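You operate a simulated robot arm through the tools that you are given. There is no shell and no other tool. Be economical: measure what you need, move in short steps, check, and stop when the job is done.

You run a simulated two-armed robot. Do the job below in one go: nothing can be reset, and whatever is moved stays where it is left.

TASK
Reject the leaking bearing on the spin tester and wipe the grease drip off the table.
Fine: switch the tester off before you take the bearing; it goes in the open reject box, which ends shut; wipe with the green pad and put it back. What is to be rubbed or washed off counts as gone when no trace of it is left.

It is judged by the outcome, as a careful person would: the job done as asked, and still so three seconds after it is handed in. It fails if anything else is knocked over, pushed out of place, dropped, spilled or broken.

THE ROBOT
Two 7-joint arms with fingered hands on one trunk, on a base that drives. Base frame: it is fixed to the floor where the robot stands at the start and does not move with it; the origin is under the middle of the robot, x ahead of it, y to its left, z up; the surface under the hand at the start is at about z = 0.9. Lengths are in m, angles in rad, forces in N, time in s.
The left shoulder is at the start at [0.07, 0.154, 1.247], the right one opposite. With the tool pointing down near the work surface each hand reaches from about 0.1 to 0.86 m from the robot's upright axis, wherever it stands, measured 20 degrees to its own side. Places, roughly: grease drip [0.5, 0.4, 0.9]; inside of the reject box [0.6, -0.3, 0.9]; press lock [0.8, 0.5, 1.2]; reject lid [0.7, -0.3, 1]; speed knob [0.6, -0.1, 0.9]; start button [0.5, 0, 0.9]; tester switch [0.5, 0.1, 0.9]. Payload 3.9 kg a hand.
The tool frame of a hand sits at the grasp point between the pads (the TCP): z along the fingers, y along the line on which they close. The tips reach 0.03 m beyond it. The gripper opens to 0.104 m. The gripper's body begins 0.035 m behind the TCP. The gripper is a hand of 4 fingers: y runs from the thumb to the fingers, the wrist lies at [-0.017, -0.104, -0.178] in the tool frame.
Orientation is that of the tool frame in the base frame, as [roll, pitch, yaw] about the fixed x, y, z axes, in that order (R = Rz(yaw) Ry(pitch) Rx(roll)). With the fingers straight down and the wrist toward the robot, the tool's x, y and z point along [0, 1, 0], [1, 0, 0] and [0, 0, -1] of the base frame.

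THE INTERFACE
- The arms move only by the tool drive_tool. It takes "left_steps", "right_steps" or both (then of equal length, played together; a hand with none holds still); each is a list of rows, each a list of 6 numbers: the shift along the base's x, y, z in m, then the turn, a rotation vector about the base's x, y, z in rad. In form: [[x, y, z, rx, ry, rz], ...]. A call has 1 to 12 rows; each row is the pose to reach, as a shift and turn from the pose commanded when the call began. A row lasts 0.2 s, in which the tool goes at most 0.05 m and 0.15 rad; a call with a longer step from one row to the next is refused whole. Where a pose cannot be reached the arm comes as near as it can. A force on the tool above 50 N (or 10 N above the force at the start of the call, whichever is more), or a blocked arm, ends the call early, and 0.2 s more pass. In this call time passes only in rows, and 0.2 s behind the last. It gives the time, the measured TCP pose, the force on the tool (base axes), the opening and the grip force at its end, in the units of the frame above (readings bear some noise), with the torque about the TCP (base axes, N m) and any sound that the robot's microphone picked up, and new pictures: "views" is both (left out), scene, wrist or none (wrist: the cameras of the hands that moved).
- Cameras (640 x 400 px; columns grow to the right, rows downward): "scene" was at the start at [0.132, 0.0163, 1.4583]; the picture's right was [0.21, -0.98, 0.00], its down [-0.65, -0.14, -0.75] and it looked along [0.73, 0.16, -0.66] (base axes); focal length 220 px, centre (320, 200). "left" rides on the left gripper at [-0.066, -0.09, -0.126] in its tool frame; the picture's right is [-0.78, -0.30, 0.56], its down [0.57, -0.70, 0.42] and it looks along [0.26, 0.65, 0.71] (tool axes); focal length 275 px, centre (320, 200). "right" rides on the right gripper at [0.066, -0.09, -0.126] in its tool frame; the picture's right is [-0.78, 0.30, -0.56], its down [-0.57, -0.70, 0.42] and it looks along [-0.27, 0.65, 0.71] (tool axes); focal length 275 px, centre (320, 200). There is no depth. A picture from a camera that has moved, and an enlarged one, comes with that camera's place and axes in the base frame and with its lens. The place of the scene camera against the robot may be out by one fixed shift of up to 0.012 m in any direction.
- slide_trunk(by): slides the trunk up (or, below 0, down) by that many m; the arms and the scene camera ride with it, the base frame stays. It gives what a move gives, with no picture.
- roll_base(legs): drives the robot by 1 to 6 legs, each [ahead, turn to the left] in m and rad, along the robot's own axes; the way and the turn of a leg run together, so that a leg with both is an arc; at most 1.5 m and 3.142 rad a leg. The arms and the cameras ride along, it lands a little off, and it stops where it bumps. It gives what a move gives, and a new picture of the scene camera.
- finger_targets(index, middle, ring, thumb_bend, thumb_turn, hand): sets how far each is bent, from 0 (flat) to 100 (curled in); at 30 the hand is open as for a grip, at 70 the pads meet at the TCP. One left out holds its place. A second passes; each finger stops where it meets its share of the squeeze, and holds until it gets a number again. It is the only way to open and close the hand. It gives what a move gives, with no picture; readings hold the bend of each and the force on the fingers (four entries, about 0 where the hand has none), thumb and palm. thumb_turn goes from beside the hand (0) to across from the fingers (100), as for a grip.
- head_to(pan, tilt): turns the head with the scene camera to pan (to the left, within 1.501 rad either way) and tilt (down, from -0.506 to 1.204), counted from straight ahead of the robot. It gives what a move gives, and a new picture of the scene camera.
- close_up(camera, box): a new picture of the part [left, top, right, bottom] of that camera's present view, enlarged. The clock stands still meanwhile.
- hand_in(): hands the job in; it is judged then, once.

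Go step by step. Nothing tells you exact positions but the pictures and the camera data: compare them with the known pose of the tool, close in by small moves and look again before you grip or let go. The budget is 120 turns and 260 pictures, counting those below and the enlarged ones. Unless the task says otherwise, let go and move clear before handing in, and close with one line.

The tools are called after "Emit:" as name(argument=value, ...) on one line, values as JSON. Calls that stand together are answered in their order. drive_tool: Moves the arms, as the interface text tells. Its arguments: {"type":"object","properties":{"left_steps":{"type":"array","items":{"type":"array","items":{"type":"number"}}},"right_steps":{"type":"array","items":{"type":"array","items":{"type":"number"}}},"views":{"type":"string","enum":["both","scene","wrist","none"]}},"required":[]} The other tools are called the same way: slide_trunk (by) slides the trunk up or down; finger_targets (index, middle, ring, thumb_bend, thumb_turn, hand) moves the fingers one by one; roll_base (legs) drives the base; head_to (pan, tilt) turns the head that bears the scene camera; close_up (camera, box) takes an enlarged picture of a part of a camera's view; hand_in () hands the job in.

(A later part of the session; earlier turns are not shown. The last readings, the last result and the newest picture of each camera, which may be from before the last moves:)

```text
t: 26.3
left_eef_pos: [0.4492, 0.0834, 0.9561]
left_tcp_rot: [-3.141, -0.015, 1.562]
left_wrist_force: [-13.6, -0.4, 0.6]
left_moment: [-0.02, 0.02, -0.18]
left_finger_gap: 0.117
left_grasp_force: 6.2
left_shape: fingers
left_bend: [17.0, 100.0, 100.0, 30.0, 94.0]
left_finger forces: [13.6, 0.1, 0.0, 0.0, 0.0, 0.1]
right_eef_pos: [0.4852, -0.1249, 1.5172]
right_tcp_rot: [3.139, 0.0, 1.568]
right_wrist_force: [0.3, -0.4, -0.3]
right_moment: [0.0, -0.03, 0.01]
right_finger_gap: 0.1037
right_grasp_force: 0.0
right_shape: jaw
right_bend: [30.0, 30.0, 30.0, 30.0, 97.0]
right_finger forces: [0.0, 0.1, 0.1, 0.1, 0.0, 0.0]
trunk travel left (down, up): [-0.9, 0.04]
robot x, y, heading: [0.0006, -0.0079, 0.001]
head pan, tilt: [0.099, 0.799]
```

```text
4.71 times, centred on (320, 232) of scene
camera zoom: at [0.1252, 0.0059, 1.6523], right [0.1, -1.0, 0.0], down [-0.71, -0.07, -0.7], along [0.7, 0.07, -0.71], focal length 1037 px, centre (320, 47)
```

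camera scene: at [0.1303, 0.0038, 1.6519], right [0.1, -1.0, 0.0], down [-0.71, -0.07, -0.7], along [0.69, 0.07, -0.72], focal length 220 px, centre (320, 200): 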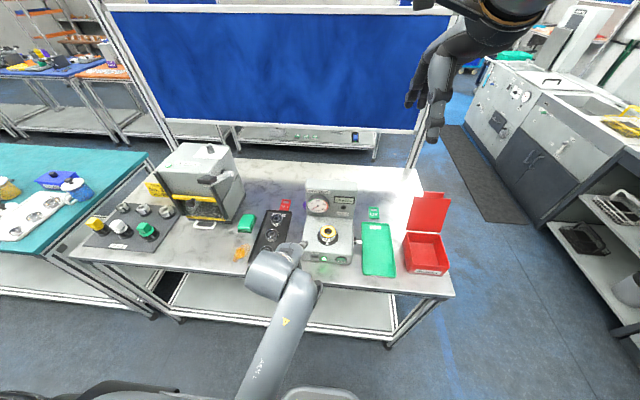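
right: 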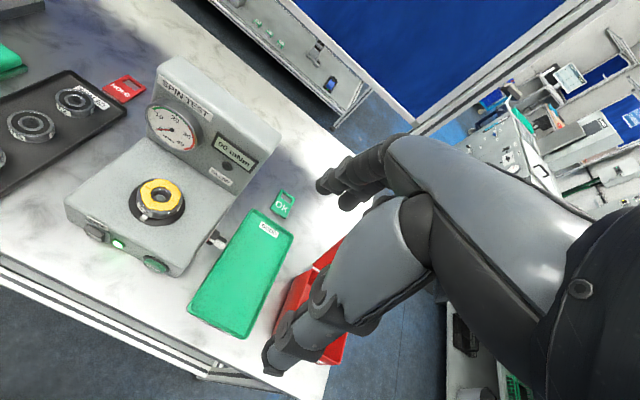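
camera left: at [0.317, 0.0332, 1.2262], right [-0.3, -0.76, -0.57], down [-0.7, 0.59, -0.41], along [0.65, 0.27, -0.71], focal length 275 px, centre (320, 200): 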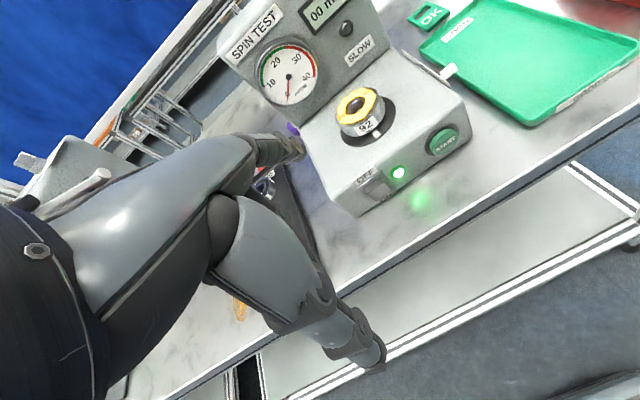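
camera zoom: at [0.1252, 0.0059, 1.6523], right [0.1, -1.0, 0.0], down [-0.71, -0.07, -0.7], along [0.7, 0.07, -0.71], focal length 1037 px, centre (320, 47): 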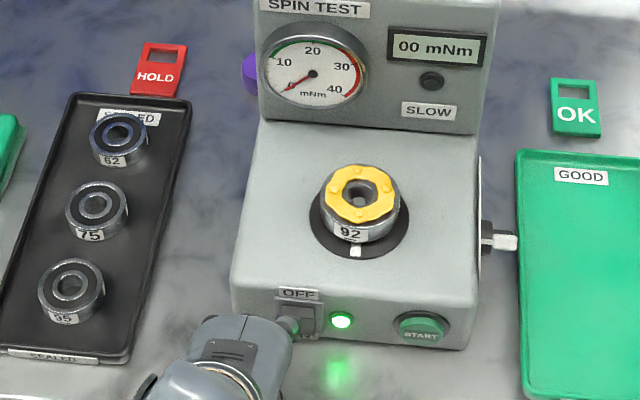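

The finger presses, but low and a bit left of the rocker's OFF half; the lamp is still on. I back off, shift up and right, and press again.

Emit:
drive_tool(left_steps=[[-0.02, 0, 0, 0, 0, 0], [-0.02, -0.008, 0.009, 0, 0, 0], [-0.01, -0.008, 0.009, 0, 0, 0], [-0.005, -0.008, 0.009, 0, 0, 0], [0.0, -0.008, 0.009, 0, 0, 0], [0.005, -0.008, 0.009, 0, 0, 0], [0.01, -0.008, 0.009, 0, 0, 0]], views="none")

Emit:
close_up(camera="left", box=[240, 50, 560, 250])

```text
t: 27.9
left_eef_pos: [0.452, 0.0847, 0.9585]
left_tcp_rot: [-3.131, -0.042, 1.556]
left_wrist_force: [-15.9, -3.6, 0.9]
left_moment: [-0.08, 0.12, -0.39]
left_finger_gap: 0.1129
left_grasp_force: 7.8
left_shape: fingers
left_bend: [19.0, 100.0, 100.0, 30.0, 94.0]
left_finger forces: [15.0, 0.0, 0.0, 0.0, 0.1, 0.0]
right_eef_pos: [0.4862, -0.1243, 1.5177]
right_tcp_rot: [3.14, -0.001, 1.57]
right_wrist_force: [0.1, -0.6, 0.4]
right_moment: [-0.01, -0.01, -0.03]
right_finger_gap: 0.1037
right_grasp_force: 0.2
right_shape: jaw
right_bend: [30.0, 30.0, 30.0, 30.0, 97.0]
right_finger forces: [0.1, 0.0, 0.0, 0.1, 0.0, 0.1]
trunk travel left (down, up): [-0.9, 0.04]
robot x, y, heading: [0.0013, 0.0014, -0.004]
head pan, tilt: [0.099, 0.799]
heard: click, click
```

```text
2.00 times, centred on (400, 150) of left
camera zoom: at [0.3642, 0.0144, 1.0799], right [-0.31, -0.75, -0.59], down [-0.7, 0.6, -0.39], along [0.64, 0.29, -0.71], focal length 551 px, centre (160, 300)
```

zoom: 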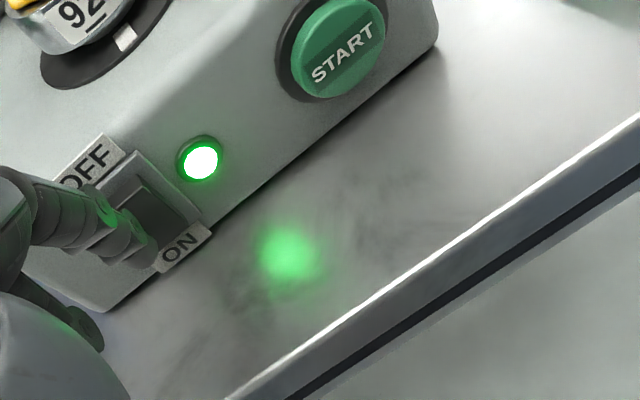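

Two clicks but the lamp is still on – it toggled and went back as the tip slid low. I withdraw clearly and look at the switch.

Emit:
drive_tool(left_steps=[[-0.03, 0, 0, 0, 0, 0], [-0.05, 0, 0.005, 0, 0, 0], [-0.05, -0.01, 0.015, 0, 0, 0]], views="none")

Emit:
close_up(camera="left", box=[260, 60, 420, 160])

Emit:
close_up(camera="scene", box=[290, 215, 360, 275])

```text
t: 28.7
left_eef_pos: [0.4161, 0.0816, 0.9766]
left_tcp_rot: [3.126, -0.075, 1.539]
left_wrist_force: [0.6, -0.4, 1.1]
left_moment: [0.01, -0.01, -0.05]
left_finger_gap: 0.1313
left_grasp_force: 0.0
left_shape: fingers
left_bend: [10.0, 100.0, 100.0, 30.0, 94.0]
left_finger forces: [0.0, 0.0, 0.0, 0.1, 0.1, 0.0]
right_eef_pos: [0.4904, -0.1246, 1.5162]
right_tcp_rot: [3.141, 0.0, 1.569]
right_wrist_force: [-0.1, 0.6, -0.2]
right_moment: [-0.01, 0.01, -0.04]
right_finger_gap: 0.1036
right_grasp_force: 0.1
right_shape: jaw
right_bend: [30.0, 30.0, 30.0, 30.0, 97.0]
right_finger forces: [0.0, 0.1, 0.1, 0.0, 0.1, 0.1]
trunk travel left (down, up): [-0.9, 0.04]
robot x, y, heading: [0.0009, 0.0002, -0.003]
head pan, tilt: [0.099, 0.799]
heard: click
```

```text
4.00 times, centred on (340, 110) of left
camera zoom: at [0.3231, 0.0092, 1.0952], right [-0.31, -0.72, -0.62], down [-0.67, 0.63, -0.39], along [0.67, 0.3, -0.68], focal length 1101 px, centre (240, 560)
```

zoom: 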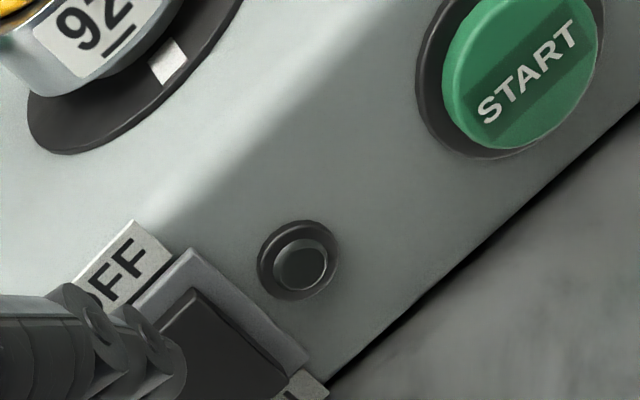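

```text
6.67 times, centred on (325, 245) of scene
camera zoom: at [0.1297, 0.0052, 1.6519], right [0.1, -1.0, 0.0], down [-0.71, -0.07, -0.7], along [0.69, 0.07, -0.72], focal length 1469 px, centre (287, -100)
```

zoom: 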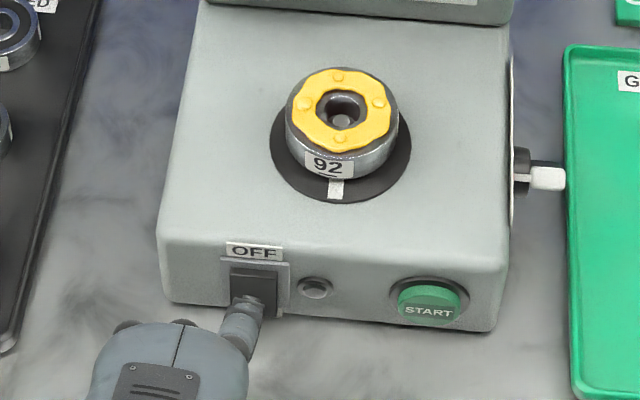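

The lamp is off now – the tester is switched off. I withdraw the left hand to the side and bring the right hand down above the bearing.

Emit:
drive_tool(left_steps=[[-0.03, 0, 0.0, 0, 0, 0], [-0.05, 0.03, 0.02, 0, 0, 0], [-0.05, 0.07, 0.05, -0.04, 0, 0.01], [-0.05, 0.11, 0.09, -0.075, 0.015, 0.02], [-0.05, 0.15, 0.13, -0.075, 0.015, 0.02], [-0.05, 0.2, 0.13, -0.075, 0.015, 0.02], [-0.05, 0.25, 0.13, -0.075, 0.015, 0.02], [-0.05, 0.28, 0.13, -0.075, 0.015, 0.02]], right_steps=[[0, 0, 0, 0, 0, 0], [0, 0, 0, 0, 0, 0], [0, 0, -0.05, 0, 0, 0], [0, 0, -0.1, 0, 0, 0], [0, 0, -0.15, 0, 0, 0], [0, 0, -0.2, 0, 0, 0], [0, 0, -0.25, 0, 0, 0], [0, 0, -0.28, 0, 0, 0]], views="both")

```text
refused: row 4 steps farther than a row can; nothing moved
```

Emit:
drive_tool(left_steps=[[-0.03, 0, 0.0, 0, 0, 0], [-0.05, 0.03, 0.02, 0, 0, 0], [-0.05, 0.06, 0.05, -0.04, 0, 0.01], [-0.05, 0.09, 0.08, -0.075, 0.015, 0.02], [-0.05, 0.12, 0.11, -0.075, 0.015, 0.02], [-0.05, 0.16, 0.13, -0.075, 0.015, 0.02], [-0.05, 0.2, 0.13, -0.075, 0.015, 0.02], [-0.05, 0.24, 0.13, -0.075, 0.015, 0.02]], right_steps=[[0, 0, 0, 0, 0, 0], [0, 0, 0, 0, 0, 0], [0, 0, -0.045, 0, 0, 0], [0, 0, -0.09, 0, 0, 0], [0, 0, -0.135, 0, 0, 0], [0, 0, -0.18, 0, 0, 0], [0, 0, -0.225, 0, 0, 0], [0, 0, -0.27, 0, 0, 0]], views="both")

```text
t: 30.5
left_eef_pos: [0.3626, 0.3084, 1.1064]
left_tcp_rot: [-3.127, 0.064, 1.583]
left_wrist_force: [-0.6, 1.1, 0.2]
left_moment: [0.03, -0.01, 0.0]
left_finger_gap: 0.1317
left_grasp_force: 0.0
left_shape: fingers
left_bend: [10.0, 100.0, 100.0, 30.0, 94.0]
left_finger forces: [0.1, 0.0, 0.0, 0.1, 0.0, 0.1]
right_eef_pos: [0.4902, -0.1214, 1.2465]
right_tcp_rot: [-3.141, 0.0, 1.573]
right_wrist_force: [0.2, -0.1, -0.4]
right_moment: [-0.02, 0.01, -0.03]
right_finger_gap: 0.1036
right_grasp_force: 0.0
right_shape: jaw
right_bend: [30.0, 30.0, 30.0, 30.0, 97.0]
right_finger forces: [0.0, 0.1, 0.1, 0.0, 0.0, 0.1]
trunk travel left (down, up): [-0.9, 0.04]
robot x, y, heading: [0.0007, 0.0009, 0.001]
head pan, tilt: [0.099, 0.799]
camera scene: at [0.13, 0.011, 1.652], right [0.1, -1.0, 0.0], down [-0.71, -0.07, -0.7], along [0.69, 0.07, -0.72], focal length 220 px, centre (320, 200)
camera right: at [0.4006, -0.0557, 1.3711], right [0.3, -0.77, 0.56], down [-0.7, -0.57, -0.42], along [0.65, -0.27, -0.71], focal length 275 px, centre (320, 200)
camera left: at [0.2763, 0.2495, 1.2368], right [-0.3, -0.81, -0.5], down [-0.71, 0.54, -0.45], along [0.63, 0.23, -0.74], focal length 275 px, centre (320, 200)
```

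scene: 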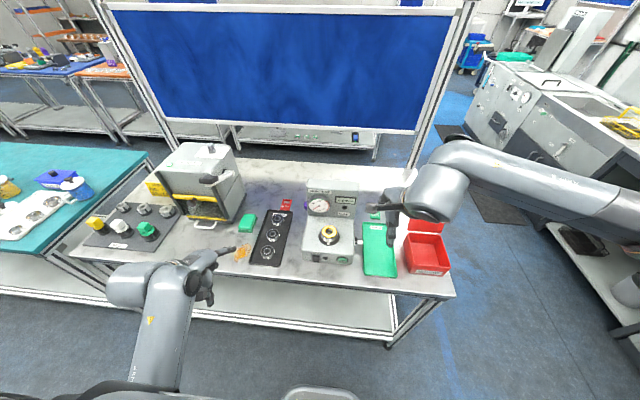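
right: 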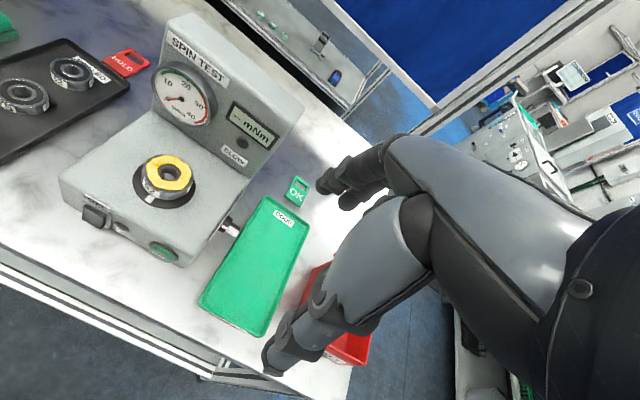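
left: 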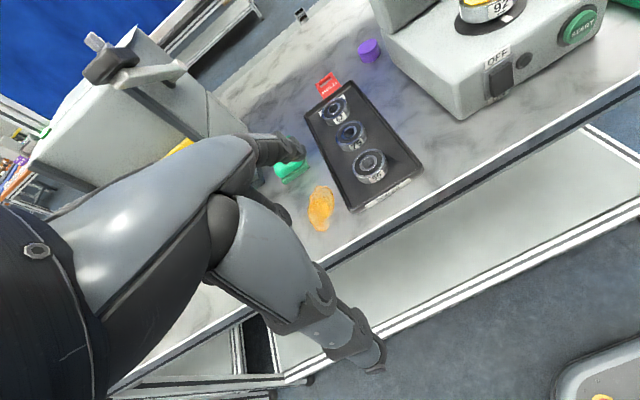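

The display is dead ("--") and the bearing sits at about [0.606, 0.024, top 1.0]. I bring the right hand above it.

Emit:
drive_tool(right_steps=[[0.02, 0.04, -0.01, 0, 0, 0], [0.04, 0.08, -0.02, 0, 0, 0], [0.07, 0.115, -0.03, 0, 0, 0], [0.1, 0.146, -0.04, 0, 0, 0], [0.113, 0.146, -0.08, 0, 0, 0], [0.113, 0.146, -0.11, 0, 0, 0]], views="both")

Emit:
close_up(camera="scene", box=[280, 160, 440, 270])

```text
t: 31.9
left_eef_pos: [0.3631, 0.305, 1.1082]
left_tcp_rot: [-3.125, 0.06, 1.583]
left_wrist_force: [0.6, 0.0, 0.0]
left_moment: [-0.02, 0.0, -0.03]
left_finger_gap: 0.1316
left_grasp_force: 0.0
left_shape: fingers
left_bend: [10.0, 100.0, 100.0, 30.0, 94.0]
left_finger forces: [0.1, 0.0, 0.1, 0.0, 0.1, 0.1]
right_eef_pos: [0.6038, 0.0167, 1.1363]
right_tcp_rot: [-3.14, 0.0, 1.569]
right_wrist_force: [0.1, -0.6, -0.3]
right_moment: [-0.03, 0.01, 0.05]
right_finger_gap: 0.1037
right_grasp_force: 0.1
right_shape: jaw
right_bend: [30.0, 30.0, 30.0, 30.0, 97.0]
right_finger forces: [0.2, 0.0, 0.1, 0.0, 0.0, 0.1]
trunk travel left (down, up): [-0.9, 0.04]
robot x, y, heading: [-0.0028, -0.0005, -0.001]
head pan, tilt: [0.099, 0.799]
camera scene: at [0.1296, 0.0056, 1.652], right [0.1, -1.0, 0.0], down [-0.71, -0.07, -0.7], along [0.69, 0.07, -0.72], focal length 220 px, centre (320, 200)
camera right: at [0.5142, 0.0826, 1.2612], right [0.29, -0.78, 0.56], down [-0.7, -0.57, -0.43], along [0.65, -0.27, -0.71], focal length 275 px, centre (320, 200)
```

scene: 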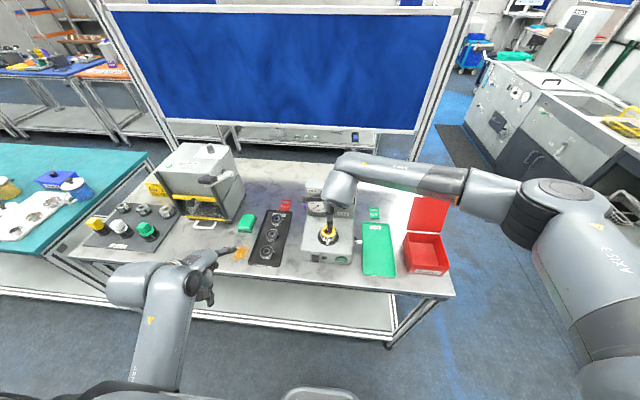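
right: 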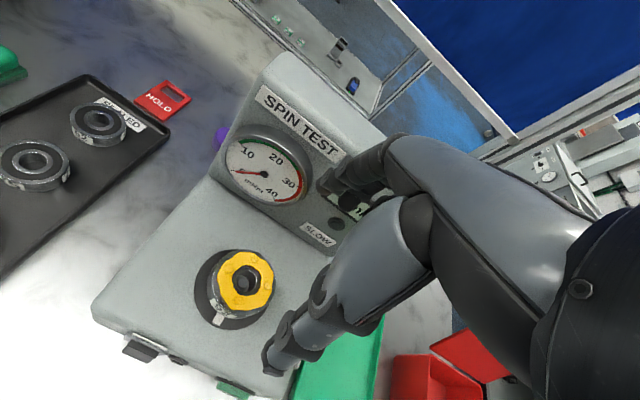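

```text
3.64 times, centred on (360, 215) of scene
camera zoom: at [0.1296, 0.0056, 1.652], right [0.1, -1.0, 0.0], down [-0.71, -0.07, -0.7], along [0.69, 0.07, -0.72], focal length 801 px, centre (174, 146)
```

zoom: 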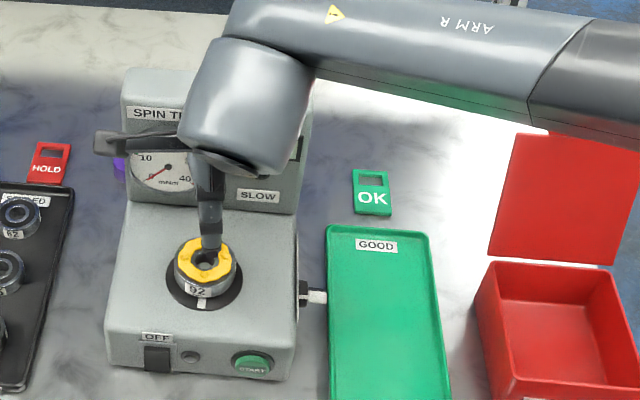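

Bearing centre ≈ [0.607, 0.0225]. The gauge is close behind, so I pre-close the fingers slightly and descend partway.

Emit:
finger_targets(hand="right", index=41, middle=41, ring=41, thumb_bend=26)

Emit:
drive_tool(right_steps=[[0.0, 0.006, -0.03, 0, 0, 0], [0.001, 0.006, -0.06, 0, 0, 0], [0.001, 0.006, -0.08, 0, 0, 0]], views="wrist")

Emit:
close_up(camera="scene", box=[280, 170, 380, 270])

```text
t: 32.9
left_eef_pos: [0.3639, 0.3066, 1.1077]
left_tcp_rot: [-3.126, 0.059, 1.582]
left_wrist_force: [0.7, 0.7, 0.2]
left_moment: [-0.01, 0.0, 0.0]
left_finger_gap: 0.1314
left_grasp_force: 0.0
left_shape: fingers
left_bend: [10.0, 100.0, 100.0, 30.0, 94.0]
left_finger forces: [0.1, 0.0, 0.0, 0.1, 0.1, 0.0]
right_eef_pos: [0.6031, 0.0174, 1.1357]
right_tcp_rot: [3.141, 0.0, 1.569]
right_wrist_force: [0.2, 0.6, 0.4]
right_moment: [-0.03, -0.03, 0.0]
right_finger_gap: 0.0943
right_grasp_force: 0.1
right_shape: fingers
right_bend: [41.0, 41.0, 41.0, 26.0, 97.0]
right_finger forces: [0.0, 0.1, 0.1, 0.0, 0.0, 0.0]
trunk travel left (down, up): [-0.9, 0.04]
robot x, y, heading: [-0.0022, 0.0004, 0.001]
head pan, tilt: [0.099, 0.799]
```

```text
t: 33.7
left_eef_pos: [0.3625, 0.3056, 1.107]
left_tcp_rot: [-3.126, 0.06, 1.582]
left_wrist_force: [0.9, 0.4, 1.0]
left_moment: [-0.01, -0.02, 0.04]
left_finger_gap: 0.1315
left_grasp_force: 0.0
left_shape: fingers
left_bend: [10.0, 100.0, 100.0, 30.0, 94.0]
left_finger forces: [0.0, 0.0, 0.0, 0.0, 0.0, 0.0]
right_eef_pos: [0.6045, 0.0274, 1.0575]
right_tcp_rot: [-3.141, 0.0, 1.569]
right_wrist_force: [-0.1, -0.2, 0.1]
right_moment: [0.01, 0.04, 0.0]
right_finger_gap: 0.094
right_grasp_force: 0.1
right_shape: fingers
right_bend: [41.0, 41.0, 41.0, 26.0, 97.0]
right_finger forces: [0.0, 0.0, 0.1, 0.0, 0.0, 0.1]
trunk travel left (down, up): [-0.9, 0.04]
robot x, y, heading: [0.0002, 0.0013, -0.002]
head pan, tilt: [0.099, 0.799]
camera right: at [0.5144, 0.0931, 1.1823], right [0.3, -0.78, 0.56], down [-0.7, -0.57, -0.42], along [0.65, -0.27, -0.71], focal length 275 px, centre (320, 200)
```

right: 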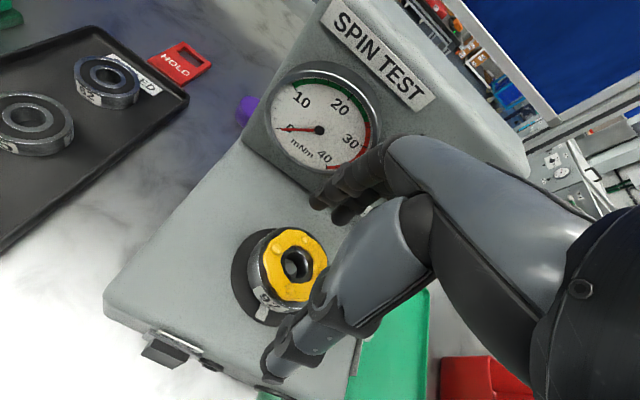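

```text
4.00 times, centred on (330, 220) of scene
camera zoom: at [0.1301, 0.0061, 1.6519], right [0.1, -1.0, 0.0], down [-0.71, -0.07, -0.7], along [0.69, 0.07, -0.72], focal length 881 px, centre (280, 120)
```

zoom: 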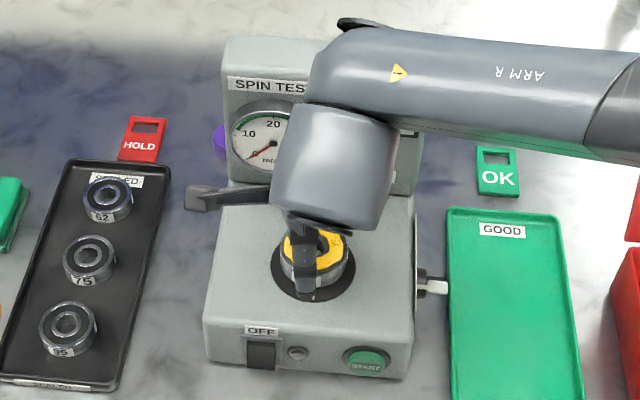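

Bearing centre ≈ [0.610, 0.023]. I nudge over and descend so the pads flank the bearing.

Emit:
drive_tool(right_steps=[[0.003, -0.003, -0.015, 0, 0, 0], [0.004, -0.004, -0.03, 0, 0, 0], [0.004, -0.004, -0.042, 0, 0, 0], [0.004, -0.004, -0.05, 0, 0, 0]], views="wrist")

Emit:
close_up(camera="scene", box=[280, 170, 380, 270])

```text
t: 34.7
left_eef_pos: [0.3625, 0.3046, 1.1089]
left_tcp_rot: [-3.128, 0.058, 1.584]
left_wrist_force: [0.6, 0.5, 0.5]
left_moment: [0.01, -0.02, 0.0]
left_finger_gap: 0.1318
left_grasp_force: 0.0
left_shape: fingers
left_bend: [10.0, 100.0, 100.0, 30.0, 94.0]
left_finger forces: [0.1, 0.0, 0.0, 0.0, 0.0, 0.0]
right_eef_pos: [0.6075, 0.024, 1.0071]
right_tcp_rot: [3.135, -0.001, 1.571]
right_wrist_force: [-1.0, -1.1, 9.1]
right_moment: [-0.13, -0.46, -0.02]
right_finger_gap: 0.0942
right_grasp_force: 4.7
right_shape: fingers
right_bend: [41.0, 39.0, 41.0, 26.0, 97.0]
right_finger forces: [0.1, 9.4, 0.1, 0.0, 0.0, 0.0]
trunk travel left (down, up): [-0.9, 0.04]
robot x, y, heading: [0.0012, -0.0029, -0.002]
head pan, tilt: [0.099, 0.799]
camera right: at [0.5179, 0.0897, 1.1331], right [0.29, -0.78, 0.56], down [-0.7, -0.57, -0.43], along [0.65, -0.26, -0.71], focal length 275 px, centre (320, 200)
```

right: 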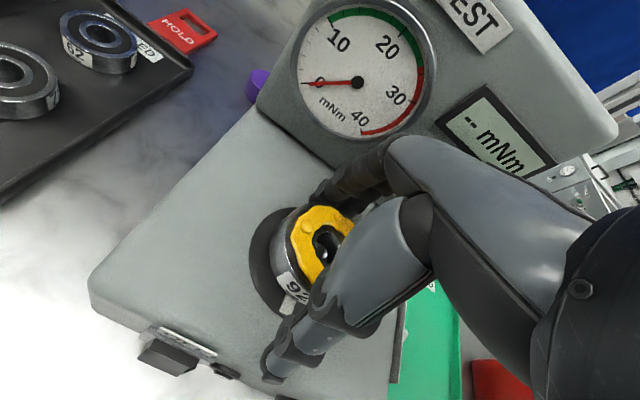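

```text
4.00 times, centred on (330, 220) of scene
camera zoom: at [0.1273, 0.0057, 1.6524], right [0.1, -1.0, 0.0], down [-0.71, -0.07, -0.7], along [0.69, 0.07, -0.72], focal length 881 px, centre (280, 120)
```

zoom: 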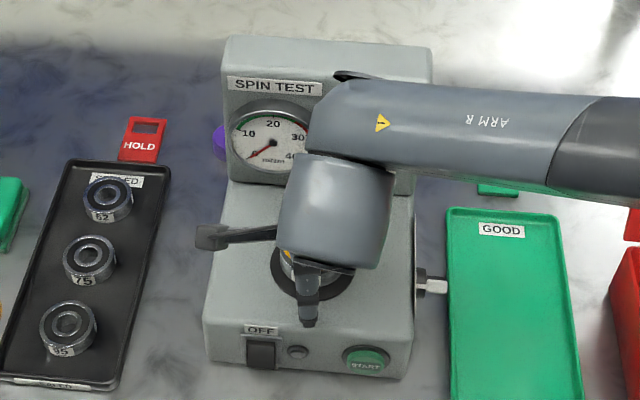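

The middle finger touches the bearing's rim; I lift slightly, shift 9 mm forward and descend again.

Emit:
drive_tool(right_steps=[[0.0, 0, 0.015, 0, 0, 0], [0.01, -0.001, 0.015, 0, 0, 0], [0.01, -0.001, 0.005, 0, 0, 0], [0.01, -0.001, -0.002, 0, 0, 0], [0.01, -0.001, -0.008, 0, 0, 0]], views="wrist")

```text
t: 35.9
left_eef_pos: [0.3573, 0.3044, 1.1095]
left_tcp_rot: [-3.133, 0.058, 1.581]
left_wrist_force: [-0.2, 0.3, -0.7]
left_moment: [-0.01, 0.01, 0.0]
left_finger_gap: 0.1316
left_grasp_force: 0.0
left_shape: fingers
left_bend: [10.0, 100.0, 100.0, 30.0, 94.0]
left_finger forces: [0.0, 0.0, 0.1, 0.0, 0.1, 0.0]
right_eef_pos: [0.6164, 0.0239, 1.0061]
right_tcp_rot: [3.13, -0.002, 1.571]
right_wrist_force: [-1.0, -3.2, 33.6]
right_moment: [-0.5, -1.65, -0.13]
right_finger_gap: 0.0946
right_grasp_force: 17.2
right_shape: fingers
right_bend: [41.0, 36.0, 41.0, 26.0, 97.0]
right_finger forces: [0.8, 33.1, 0.0, 0.1, 0.0, 0.0]
trunk travel left (down, up): [-0.9, 0.04]
robot x, y, heading: [0.0023, 0.0003, -0.004]
head pan, tilt: [0.099, 0.799]
camera right: at [0.5255, 0.0883, 1.1303], right [0.29, -0.78, 0.56], down [-0.7, -0.57, -0.43], along [0.66, -0.26, -0.71], focal length 275 px, centre (320, 200)
```

right: 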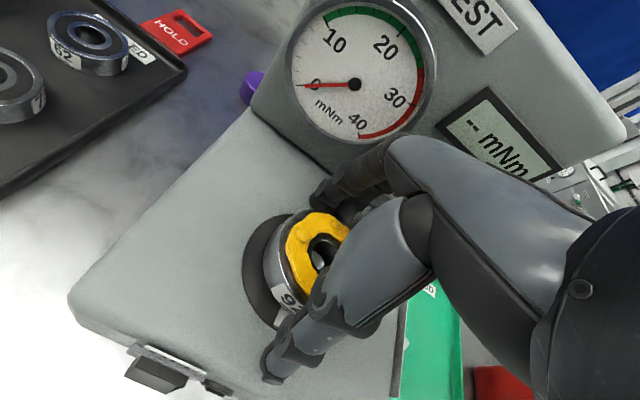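

The torque says the middle fingertip is standing on the deck behind the bearing (contact ≈ x 0.66), so the hand is already around it. I lift a few mm and close the grip.

Emit:
drive_tool(right_steps=[[-0.002, 0, 0.012, 0, 0, 0], [-0.003, 0, 0.014, 0, 0, 0]], views="none")

Emit:
finger_targets(hand="right", index=49, middle=49, ring=49, thumb_bend=42)

Emit:
close_up(camera="right", box=[160, 100, 480, 400])

```text
t: 36.5
left_eef_pos: [0.3619, 0.3056, 1.107]
left_tcp_rot: [-3.125, 0.06, 1.582]
left_wrist_force: [-0.1, -0.3, 0.8]
left_moment: [-0.01, 0.01, -0.03]
left_finger_gap: 0.1313
left_grasp_force: 0.1
left_shape: fingers
left_bend: [10.0, 100.0, 100.0, 30.0, 94.0]
left_finger forces: [0.0, 0.0, 0.0, 0.1, 0.0, 0.0]
right_eef_pos: [0.6136, 0.0228, 1.0096]
right_tcp_rot: [-3.138, 0.003, 1.571]
right_wrist_force: [0.5, -0.3, 0.9]
right_moment: [-0.02, -0.05, 0.01]
right_finger_gap: 0.094
right_grasp_force: 0.7
right_shape: fingers
right_bend: [41.0, 40.0, 41.0, 26.0, 97.0]
right_finger forces: [0.1, 0.6, 0.0, 0.0, 0.0, 0.1]
trunk travel left (down, up): [-0.9, 0.04]
robot x, y, heading: [0.0001, -0.0018, 0.0]
head pan, tilt: [0.099, 0.799]
```

```text
t: 37.5
left_eef_pos: [0.3619, 0.3052, 1.1074]
left_tcp_rot: [-3.127, 0.06, 1.582]
left_wrist_force: [-0.3, -0.2, 0.1]
left_moment: [0.0, 0.02, -0.01]
left_finger_gap: 0.1315
left_grasp_force: 0.2
left_shape: fingers
left_bend: [10.0, 100.0, 100.0, 30.0, 94.0]
left_finger forces: [0.0, 0.1, 0.1, 0.1, 0.0, 0.1]
right_eef_pos: [0.6136, 0.022, 1.0118]
right_tcp_rot: [-3.141, 0.0, 1.569]
right_wrist_force: [-1.7, -0.5, 0.1]
right_moment: [0.04, 0.01, -0.05]
right_finger_gap: 0.0671
right_grasp_force: 0.8
right_shape: fingers
right_bend: [49.0, 49.0, 49.0, 41.0, 97.0]
right_finger forces: [0.0, 0.0, 0.0, 0.0, 1.1, 0.0]
trunk travel left (down, up): [-0.9, 0.04]
robot x, y, heading: [-0.003, 0.0021, -0.0]
head pan, tilt: [0.099, 0.799]
```

```text
1.33 times, centred on (320, 250) of right
camera zoom: at [0.5253, 0.0886, 1.137], right [0.3, -0.78, 0.56], down [-0.7, -0.57, -0.42], along [0.65, -0.27, -0.71], focal length 367 px, centre (320, 133)
```

zoom: 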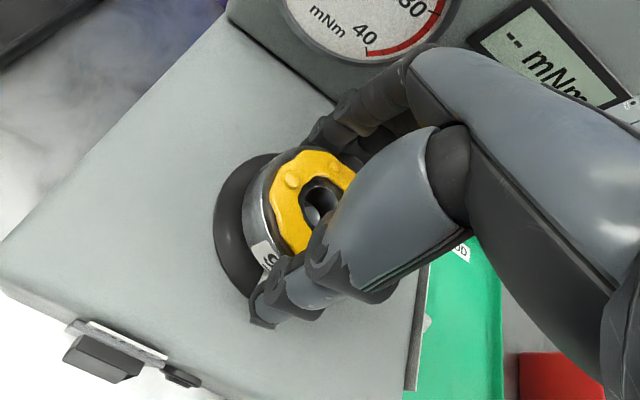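

The pads flank the bearing and the thumb touches. I close firmly.

Emit:
finger_targets(hand="right", index=64, middle=64, ring=64, thumb_bend=56)

Emit:
drive_tool(right_steps=[[0, 0, 0.006, 0, 0, 0], [0, 0, 0.014, 0, 0, 0]], views="wrist")

```text
t: 38.5
left_eef_pos: [0.3634, 0.3056, 1.1075]
left_tcp_rot: [-3.127, 0.059, 1.583]
left_wrist_force: [-0.3, 0.4, 0.3]
left_moment: [0.02, -0.02, 0.03]
left_finger_gap: 0.1315
left_grasp_force: 0.1
left_shape: fingers
left_bend: [10.0, 100.0, 100.0, 30.0, 94.0]
left_finger forces: [0.0, 0.0, 0.1, 0.0, 0.1, 0.1]
right_eef_pos: [0.6152, 0.0232, 1.0118]
right_tcp_rot: [3.141, 0.001, 1.569]
right_wrist_force: [1.6, -0.9, 3.6]
right_moment: [0.02, -0.15, 0.0]
right_finger_gap: 0.059
right_grasp_force: 16.3
right_shape: fingers
right_bend: [53.0, 57.0, 64.0, 46.0, 96.0]
right_finger forces: [8.7, 7.9, 0.0, 0.1, 15.2, 0.0]
trunk travel left (down, up): [-0.9, 0.04]
robot x, y, heading: [-0.0003, 0.0011, 0.002]
head pan, tilt: [0.099, 0.799]
```

```text
t: 39.1
left_eef_pos: [0.3635, 0.3047, 1.1075]
left_tcp_rot: [-3.125, 0.06, 1.583]
left_wrist_force: [-0.6, 0.1, 0.4]
left_moment: [0.02, 0.02, 0.01]
left_finger_gap: 0.1316
left_grasp_force: 0.2
left_shape: fingers
left_bend: [10.0, 100.0, 100.0, 30.0, 94.0]
left_finger forces: [0.0, 0.0, 0.0, 0.0, 0.1, 0.0]
right_eef_pos: [0.6147, 0.0221, 1.0245]
right_tcp_rot: [-3.14, 0.0, 1.57]
right_wrist_force: [0.0, -0.4, -3.1]
right_moment: [0.01, -0.04, 0.01]
right_finger_gap: 0.0586
right_grasp_force: 14.4
right_shape: fingers
right_bend: [53.0, 57.0, 64.0, 46.0, 96.0]
right_finger forces: [8.1, 7.0, 0.1, 0.0, 14.7, 0.0]
trunk travel left (down, up): [-0.9, 0.04]
robot x, y, heading: [-0.0026, -0.0006, -0.001]
head pan, tilt: [0.099, 0.799]
camera right: at [0.5255, 0.0876, 1.1499], right [0.3, -0.78, 0.56], down [-0.7, -0.57, -0.42], along [0.65, -0.27, -0.71], focal length 275 px, centre (320, 200)
```

right: 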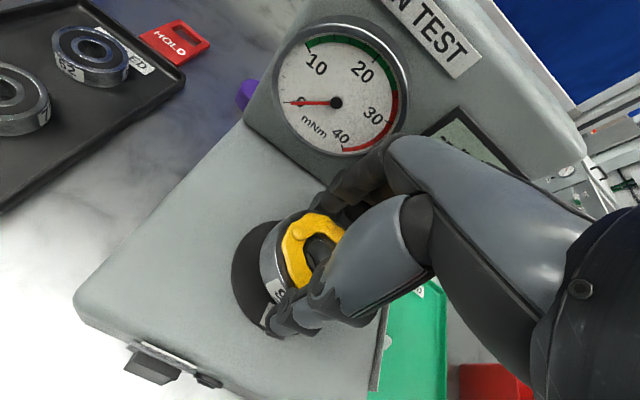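

The bearing is gripped (15 N) and lifted. I raise it clear, back off from the gauge and carry it over the reject box.

Emit:
drive_tool(right_steps=[[0, 0, 0.035, 0, 0, 0], [-0.02, 0, 0.075, 0, 0, 0], [-0.04, 0, 0.115, 0, 0, 0], [-0.04, -0.045, 0.125, 0, 0, 0], [-0.04, -0.09, 0.125, 0, 0, 0], [-0.04, -0.135, 0.125, 0, 0, 0], [-0.04, -0.18, 0.125, 0, 0, 0], [-0.04, -0.225, 0.125, 0, 0, 0], [-0.04, -0.27, 0.125, 0, 0, 0], [-0.04, -0.31, 0.125, 0, 0, 0], [-0.04, -0.348, 0.125, 0, 0, 0]], views="both")

Emit:
close_up(camera="scene", box=[370, 170, 480, 290])

```text
t: 41.5
left_eef_pos: [0.3638, 0.3034, 1.1071]
left_tcp_rot: [-3.126, 0.058, 1.583]
left_wrist_force: [-0.5, 1.1, -0.4]
left_moment: [0.0, 0.0, 0.01]
left_finger_gap: 0.1316
left_grasp_force: 0.1
left_shape: fingers
left_bend: [10.0, 100.0, 100.0, 30.0, 94.0]
left_finger forces: [0.0, 0.0, 0.0, 0.2, 0.1, 0.0]
right_eef_pos: [0.578, -0.3295, 1.149]
right_tcp_rot: [3.141, -0.001, 1.57]
right_wrist_force: [0.0, -0.1, -2.6]
right_moment: [-0.01, -0.02, -0.02]
right_finger_gap: 0.0583
right_grasp_force: 14.9
right_shape: fingers
right_bend: [53.0, 57.0, 64.0, 46.0, 96.0]
right_finger forces: [8.1, 6.9, 0.0, 0.0, 14.3, 0.0]
trunk travel left (down, up): [-0.9, 0.04]
robot x, y, heading: [-0.0024, 0.0014, -0.001]
head pan, tilt: [0.099, 0.799]
camera scene: at [0.13, 0.0034, 1.6519], right [0.1, -1.0, 0.0], down [-0.71, -0.07, -0.7], along [0.69, 0.07, -0.72], focal length 220 px, centre (320, 200)
camera right: at [0.4879, -0.2639, 1.2745], right [0.3, -0.78, 0.56], down [-0.7, -0.57, -0.43], along [0.65, -0.26, -0.71], focal length 275 px, centre (320, 200)
```

scene: 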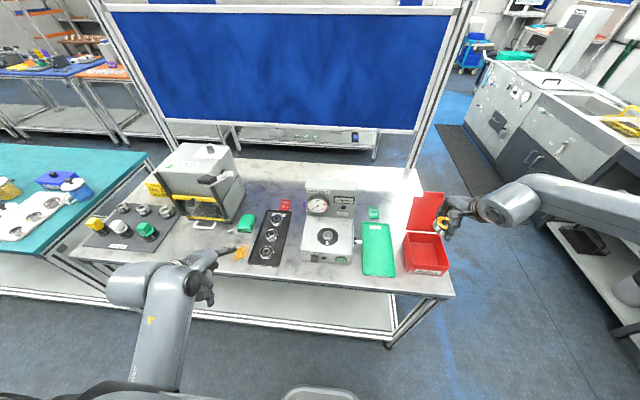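
right: 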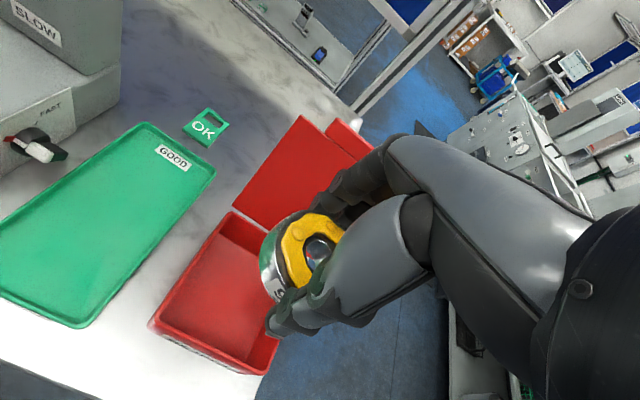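

```text
3.33 times, centred on (425, 230) of scene
camera zoom: at [0.13, 0.0034, 1.6519], right [0.1, -1.0, 0.0], down [-0.71, -0.07, -0.7], along [0.69, 0.07, -0.72], focal length 734 px, centre (-30, 100)
```

zoom: 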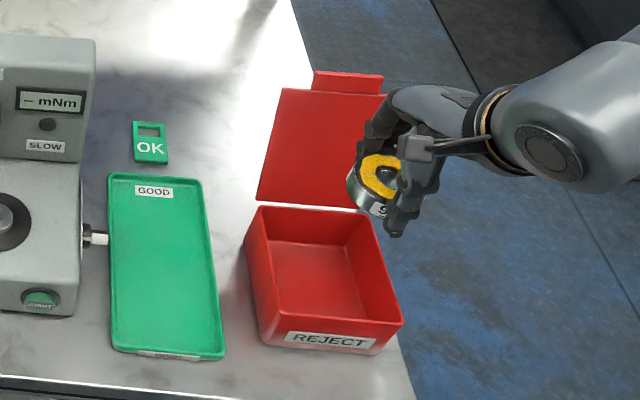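

Box interior spans about x 0.53–0.655, y −0.39–−0.275 with rim at ≈0.97. I centre the hand at [0.589, −0.333] and lower partway.

Emit:
drive_tool(right_steps=[[0.005, -0.002, -0.04, 0, 0, 0], [0.011, -0.004, -0.08, 0, 0, 0], [0.011, -0.004, -0.12, 0, 0, 0]], views="wrist")

Emit:
close_up(camera="scene", box=[390, 180, 480, 290])

```text
t: 42.3
left_eef_pos: [0.3641, 0.306, 1.1079]
left_tcp_rot: [-3.126, 0.06, 1.582]
left_wrist_force: [-0.4, 0.7, -0.3]
left_moment: [0.0, -0.01, 0.01]
left_finger_gap: 0.1315
left_grasp_force: 0.1
left_shape: fingers
left_bend: [10.0, 100.0, 100.0, 30.0, 94.0]
left_finger forces: [0.1, 0.1, 0.0, 0.0, 0.1, 0.1]
right_eef_pos: [0.5858, -0.3288, 1.0295]
right_tcp_rot: [3.141, -0.001, 1.569]
right_wrist_force: [0.2, -0.3, -3.2]
right_moment: [0.02, -0.05, 0.01]
right_finger_gap: 0.0581
right_grasp_force: 15.0
right_shape: fingers
right_bend: [53.0, 57.0, 64.0, 46.0, 96.0]
right_finger forces: [8.1, 6.9, 0.0, 0.0, 14.4, 0.0]
trunk travel left (down, up): [-0.9, 0.04]
robot x, y, heading: [0.0008, 0.0014, -0.001]
head pan, tilt: [0.099, 0.799]
camera right: at [0.4956, -0.2624, 1.1547], right [0.3, -0.78, 0.56], down [-0.7, -0.57, -0.43], along [0.65, -0.26, -0.71], focal length 275 px, centre (320, 200)
```

right: 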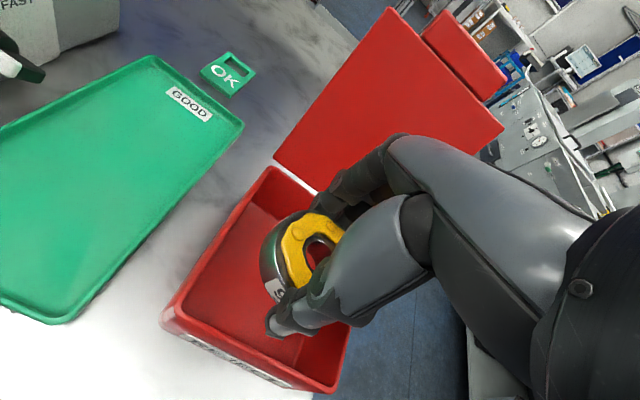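

```text
3.64 times, centred on (435, 235) of scene
camera zoom: at [0.131, 0.0056, 1.6519], right [0.1, -1.0, 0.0], down [-0.71, -0.07, -0.7], along [0.69, 0.07, -0.72], focal length 801 px, centre (-98, 73)
```

zoom: 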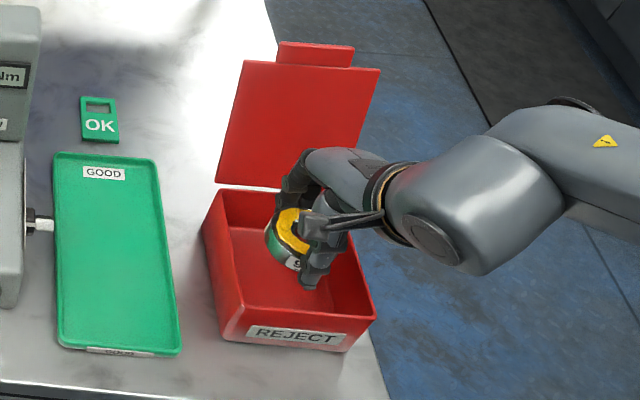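

Well centred over the opening. I lower into the box in small steps, watching the force.

Emit:
drive_tool(right_steps=[[0, -0.002, -0.025, 0, 0, 0], [0, -0.002, -0.045, 0, 0, 0], [0, -0.002, -0.058, 0, 0, 0], [0, -0.002, -0.068, 0, 0, 0]], views="wrist")

Emit:
close_up(camera="scene", box=[390, 180, 480, 290])

```text
t: 43.3
left_eef_pos: [0.3644, 0.305, 1.1071]
left_tcp_rot: [-3.126, 0.06, 1.583]
left_wrist_force: [0.6, 0.1, 0.1]
left_moment: [0.01, -0.01, 0.03]
left_finger_gap: 0.1316
left_grasp_force: 0.0
left_shape: fingers
left_bend: [10.0, 100.0, 100.0, 30.0, 94.0]
left_finger forces: [0.0, 0.0, 0.0, 0.1, 0.0, 0.0]
right_eef_pos: [0.5866, -0.3316, 0.963]
right_tcp_rot: [-3.141, 0.001, 1.569]
right_wrist_force: [-0.1, 0.8, -2.8]
right_moment: [0.02, -0.02, -0.02]
right_finger_gap: 0.0584
right_grasp_force: 14.6
right_shape: fingers
right_bend: [53.0, 57.0, 64.0, 46.0, 96.0]
right_finger forces: [8.0, 6.8, 0.0, 0.0, 14.3, 0.1]
trunk travel left (down, up): [-0.9, 0.04]
robot x, y, heading: [-0.0006, -0.0001, -0.001]
head pan, tilt: [0.099, 0.799]
camera right: at [0.4976, -0.2658, 1.0873], right [0.3, -0.78, 0.56], down [-0.7, -0.57, -0.42], along [0.65, -0.27, -0.71], focal length 275 px, centre (320, 200)
```

right: 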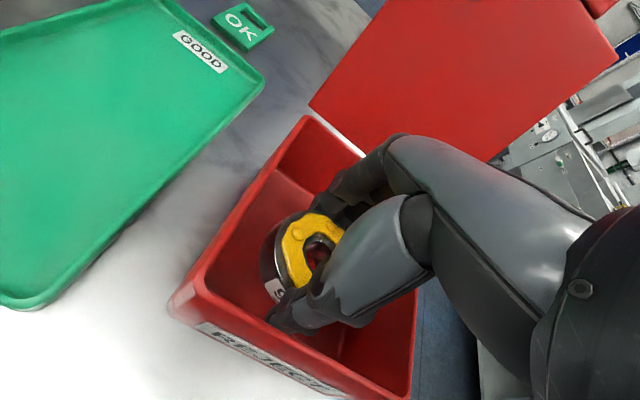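

```text
3.64 times, centred on (435, 235) of scene
camera zoom: at [0.1308, 0.0058, 1.6519], right [0.1, -1.0, 0.0], down [-0.71, -0.07, -0.7], along [0.69, 0.07, -0.72], focal length 801 px, centre (-98, 73)
```

zoom: 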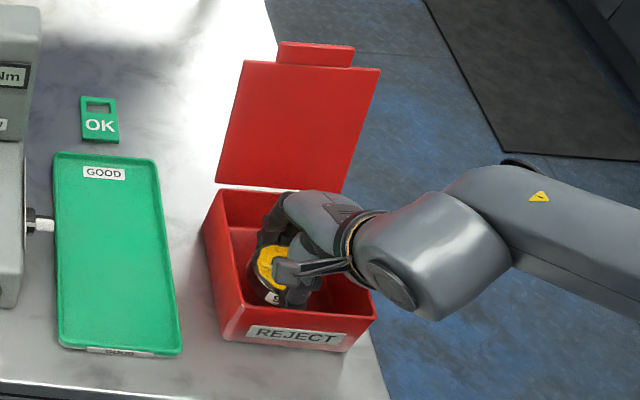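

It fits. I lower until the bearing or fingertips touch the floor.

Emit:
drive_tool(right_steps=[[0, 0, -0.006, 0, 0, 0], [0, 0, -0.011, 0, 0, 0], [0, 0, -0.016, 0, 0, 0], [0, 0, -0.021, 0, 0, 0]], views="none")

```text
t: 44.3
left_eef_pos: [0.3629, 0.3057, 1.1078]
left_tcp_rot: [-3.126, 0.059, 1.581]
left_wrist_force: [-0.5, -0.1, 0.0]
left_moment: [0.02, 0.01, -0.03]
left_finger_gap: 0.1316
left_grasp_force: 0.1
left_shape: fingers
left_bend: [10.0, 100.0, 100.0, 30.0, 94.0]
left_finger forces: [0.0, 0.1, 0.0, 0.1, 0.0, 0.1]
right_eef_pos: [0.5881, -0.3303, 0.9424]
right_tcp_rot: [3.14, -0.001, 1.567]
right_wrist_force: [0.3, -1.2, -2.2]
right_moment: [-0.01, -0.03, -0.01]
right_finger_gap: 0.0582
right_grasp_force: 14.3
right_shape: fingers
right_bend: [53.0, 57.0, 64.0, 46.0, 96.0]
right_finger forces: [8.0, 6.9, 0.0, 0.0, 14.2, 0.0]
trunk travel left (down, up): [-0.9, 0.04]
robot x, y, heading: [0.0017, -0.0016, 0.001]
head pan, tilt: [0.099, 0.799]
```

Nearly down; a few mm more, then I open gently.

Emit:
drive_tool(right_steps=[[0, 0, -0.004, 0, 0, 0], [0, 0, -0.008, 0, 0, 0]], views="none")

Emit:
finger_targets(hand="right", index=48, middle=48, ring=48, thumb_bend=40)

Emit:
close_up(camera="right", box=[160, 100, 480, 400])

```text
t: 44.9
left_eef_pos: [0.3608, 0.3058, 1.1089]
left_tcp_rot: [-3.128, 0.062, 1.582]
left_wrist_force: [0.2, 0.0, 0.6]
left_moment: [0.01, 0.01, 0.0]
left_finger_gap: 0.1315
left_grasp_force: 0.2
left_shape: fingers
left_bend: [10.0, 100.0, 100.0, 30.0, 94.0]
left_finger forces: [0.1, 0.0, 0.1, 0.0, 0.0, 0.0]
right_eef_pos: [0.5883, -0.3291, 0.9392]
right_tcp_rot: [3.133, 0.002, 1.569]
right_wrist_force: [3.7, -4.0, 19.6]
right_moment: [-0.41, -0.72, -0.09]
right_finger_gap: 0.0582
right_grasp_force: 26.9
right_shape: fingers
right_bend: [54.0, 56.0, 64.0, 46.0, 96.0]
right_finger forces: [8.3, 30.5, 0.0, 0.0, 15.4, 0.1]
trunk travel left (down, up): [-0.9, 0.04]
robot x, y, heading: [0.0012, 0.0004, -0.002]
head pan, tilt: [0.099, 0.799]
```

```text
t: 45.9
left_eef_pos: [0.3597, 0.3055, 1.1087]
left_tcp_rot: [-3.128, 0.061, 1.581]
left_wrist_force: [-0.5, 0.2, -1.0]
left_moment: [-0.04, 0.02, 0.0]
left_finger_gap: 0.132
left_grasp_force: 0.0
left_shape: fingers
left_bend: [10.0, 100.0, 100.0, 30.0, 94.0]
left_finger forces: [0.1, 0.0, 0.0, 0.1, 0.0, 0.0]
right_eef_pos: [0.5846, -0.3311, 0.9375]
right_tcp_rot: [3.136, 0.001, 1.569]
right_wrist_force: [-1.3, -5.9, 25.6]
right_moment: [-0.18, -0.81, -0.17]
right_finger_gap: 0.0678
right_grasp_force: 14.2
right_shape: fingers
right_bend: [48.0, 50.0, 48.0, 41.0, 97.0]
right_finger forces: [9.9, 16.3, 0.0, 0.0, 1.3, 0.0]
trunk travel left (down, up): [-0.9, 0.04]
robot x, y, heading: [-0.0001, 0.0021, -0.001]
head pan, tilt: [0.099, 0.799]
```

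```text
1.33 times, centred on (320, 250) of right
camera zoom: at [0.4948, -0.2641, 1.0623], right [0.29, -0.78, 0.56], down [-0.7, -0.57, -0.43], along [0.65, -0.27, -0.71], focal length 367 px, centre (320, 133)
```

zoom: 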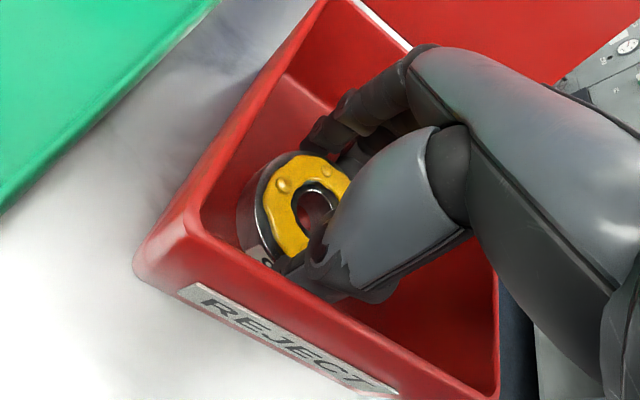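

Fingertips press the floor and the grip is slack. I rise a little, open somewhat more and lift out.

Emit:
drive_tool(right_steps=[[0.002, 0, 0.01, 0, 0, 0]], views="none")

Emit:
finger_targets(hand="right", index=43, middle=43, ring=43, thumb_bend=33)

Emit:
drive_tool(right_steps=[[0, 0, 0.02, 0, 0, 0], [0, 0, 0.06, 0, 0, 0], [0, 0, 0.1, 0, 0, 0], [-0.03, 0, 0.14, 0, 0, 0]], views="both")

```text
t: 46.3
left_eef_pos: [0.3651, 0.3045, 1.106]
left_tcp_rot: [-3.124, 0.06, 1.586]
left_wrist_force: [1.0, -0.2, 0.0]
left_moment: [0.0, 0.01, -0.01]
left_finger_gap: 0.1317
left_grasp_force: 0.0
left_shape: fingers
left_bend: [10.0, 100.0, 100.0, 30.0, 94.0]
left_finger forces: [0.0, 0.0, 0.0, 0.1, 0.0, 0.0]
right_eef_pos: [0.5871, -0.3293, 0.9405]
right_tcp_rot: [-3.133, 0.0, 1.572]
right_wrist_force: [-0.2, 1.0, -0.2]
right_moment: [-0.01, 0.05, 0.0]
right_finger_gap: 0.0693
right_grasp_force: 0.6
right_shape: fingers
right_bend: [48.0, 48.0, 48.0, 40.0, 97.0]
right_finger forces: [0.0, 0.0, 0.0, 0.0, 0.4, 0.0]
trunk travel left (down, up): [-0.9, 0.04]
robot x, y, heading: [-0.0026, 0.0014, 0.006]
head pan, tilt: [0.099, 0.799]
```

```text
t: 47.3
left_eef_pos: [0.3639, 0.3059, 1.1079]
left_tcp_rot: [-3.127, 0.06, 1.583]
left_wrist_force: [0.0, -0.7, 0.1]
left_moment: [0.02, -0.02, 0.03]
left_finger_gap: 0.1318
left_grasp_force: 0.1
left_shape: fingers
left_bend: [10.0, 100.0, 100.0, 30.0, 94.0]
left_finger forces: [0.1, 0.0, 0.1, 0.0, 0.1, 0.0]
right_eef_pos: [0.5895, -0.3307, 0.9426]
right_tcp_rot: [-3.141, 0.0, 1.569]
right_wrist_force: [3.1, 0.1, -1.2]
right_moment: [0.01, -0.1, -0.03]
right_finger_gap: 0.0793
right_grasp_force: 1.7
right_shape: fingers
right_bend: [43.0, 43.0, 43.0, 36.0, 97.0]
right_finger forces: [0.0, 0.0, 0.0, 0.1, 2.9, 0.0]
trunk travel left (down, up): [-0.9, 0.04]
robot x, y, heading: [-0.0022, 0.0012, -0.005]
head pan, tilt: [0.099, 0.799]
```

```text
t: 48.3
left_eef_pos: [0.3617, 0.3051, 1.1068]
left_tcp_rot: [-3.128, 0.06, 1.582]
left_wrist_force: [0.2, 0.3, -0.1]
left_moment: [0.02, 0.02, -0.02]
left_finger_gap: 0.1316
left_grasp_force: 0.1
left_shape: fingers
left_bend: [10.0, 100.0, 100.0, 30.0, 94.0]
left_finger forces: [0.0, 0.0, 0.0, 0.0, 0.0, 0.0]
right_eef_pos: [0.5552, -0.3309, 1.085]
right_tcp_rot: [3.141, 0.0, 1.571]
right_wrist_force: [0.2, 0.8, -0.5]
right_moment: [-0.04, -0.03, 0.03]
right_finger_gap: 0.084
right_grasp_force: 0.1
right_shape: fingers
right_bend: [43.0, 43.0, 43.0, 33.0, 97.0]
right_finger forces: [0.0, 0.1, 0.0, 0.1, 0.0, 0.1]
trunk travel left (down, up): [-0.9, 0.04]
robot x, y, heading: [0.0009, -0.0012, -0.005]
head pan, tilt: [0.099, 0.799]
camera scene: at [0.1274, 0.006, 1.6521], right [0.1, -1.0, 0.0], down [-0.71, -0.07, -0.7], along [0.69, 0.07, -0.72], focal length 220 px, centre (320, 200)
camera right: at [0.4665, -0.2648, 1.2103], right [0.29, -0.78, 0.56], down [-0.7, -0.57, -0.42], along [0.65, -0.27, -0.71], focal length 275 px, centre (320, 200)
```

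scene: 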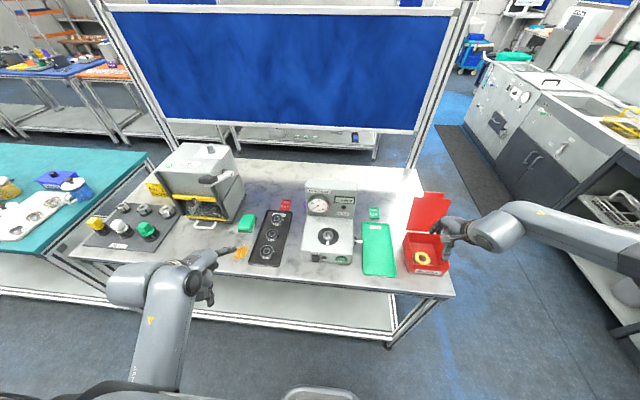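
right: 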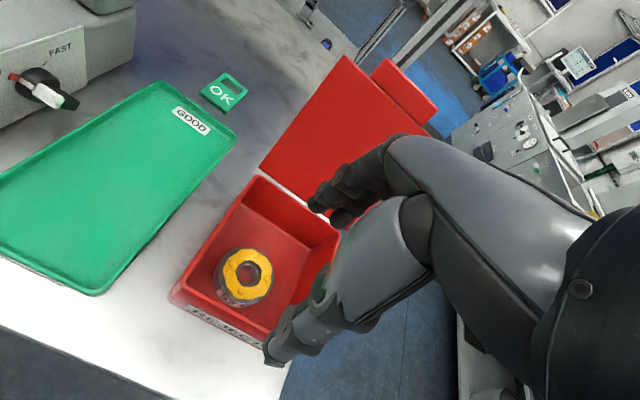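

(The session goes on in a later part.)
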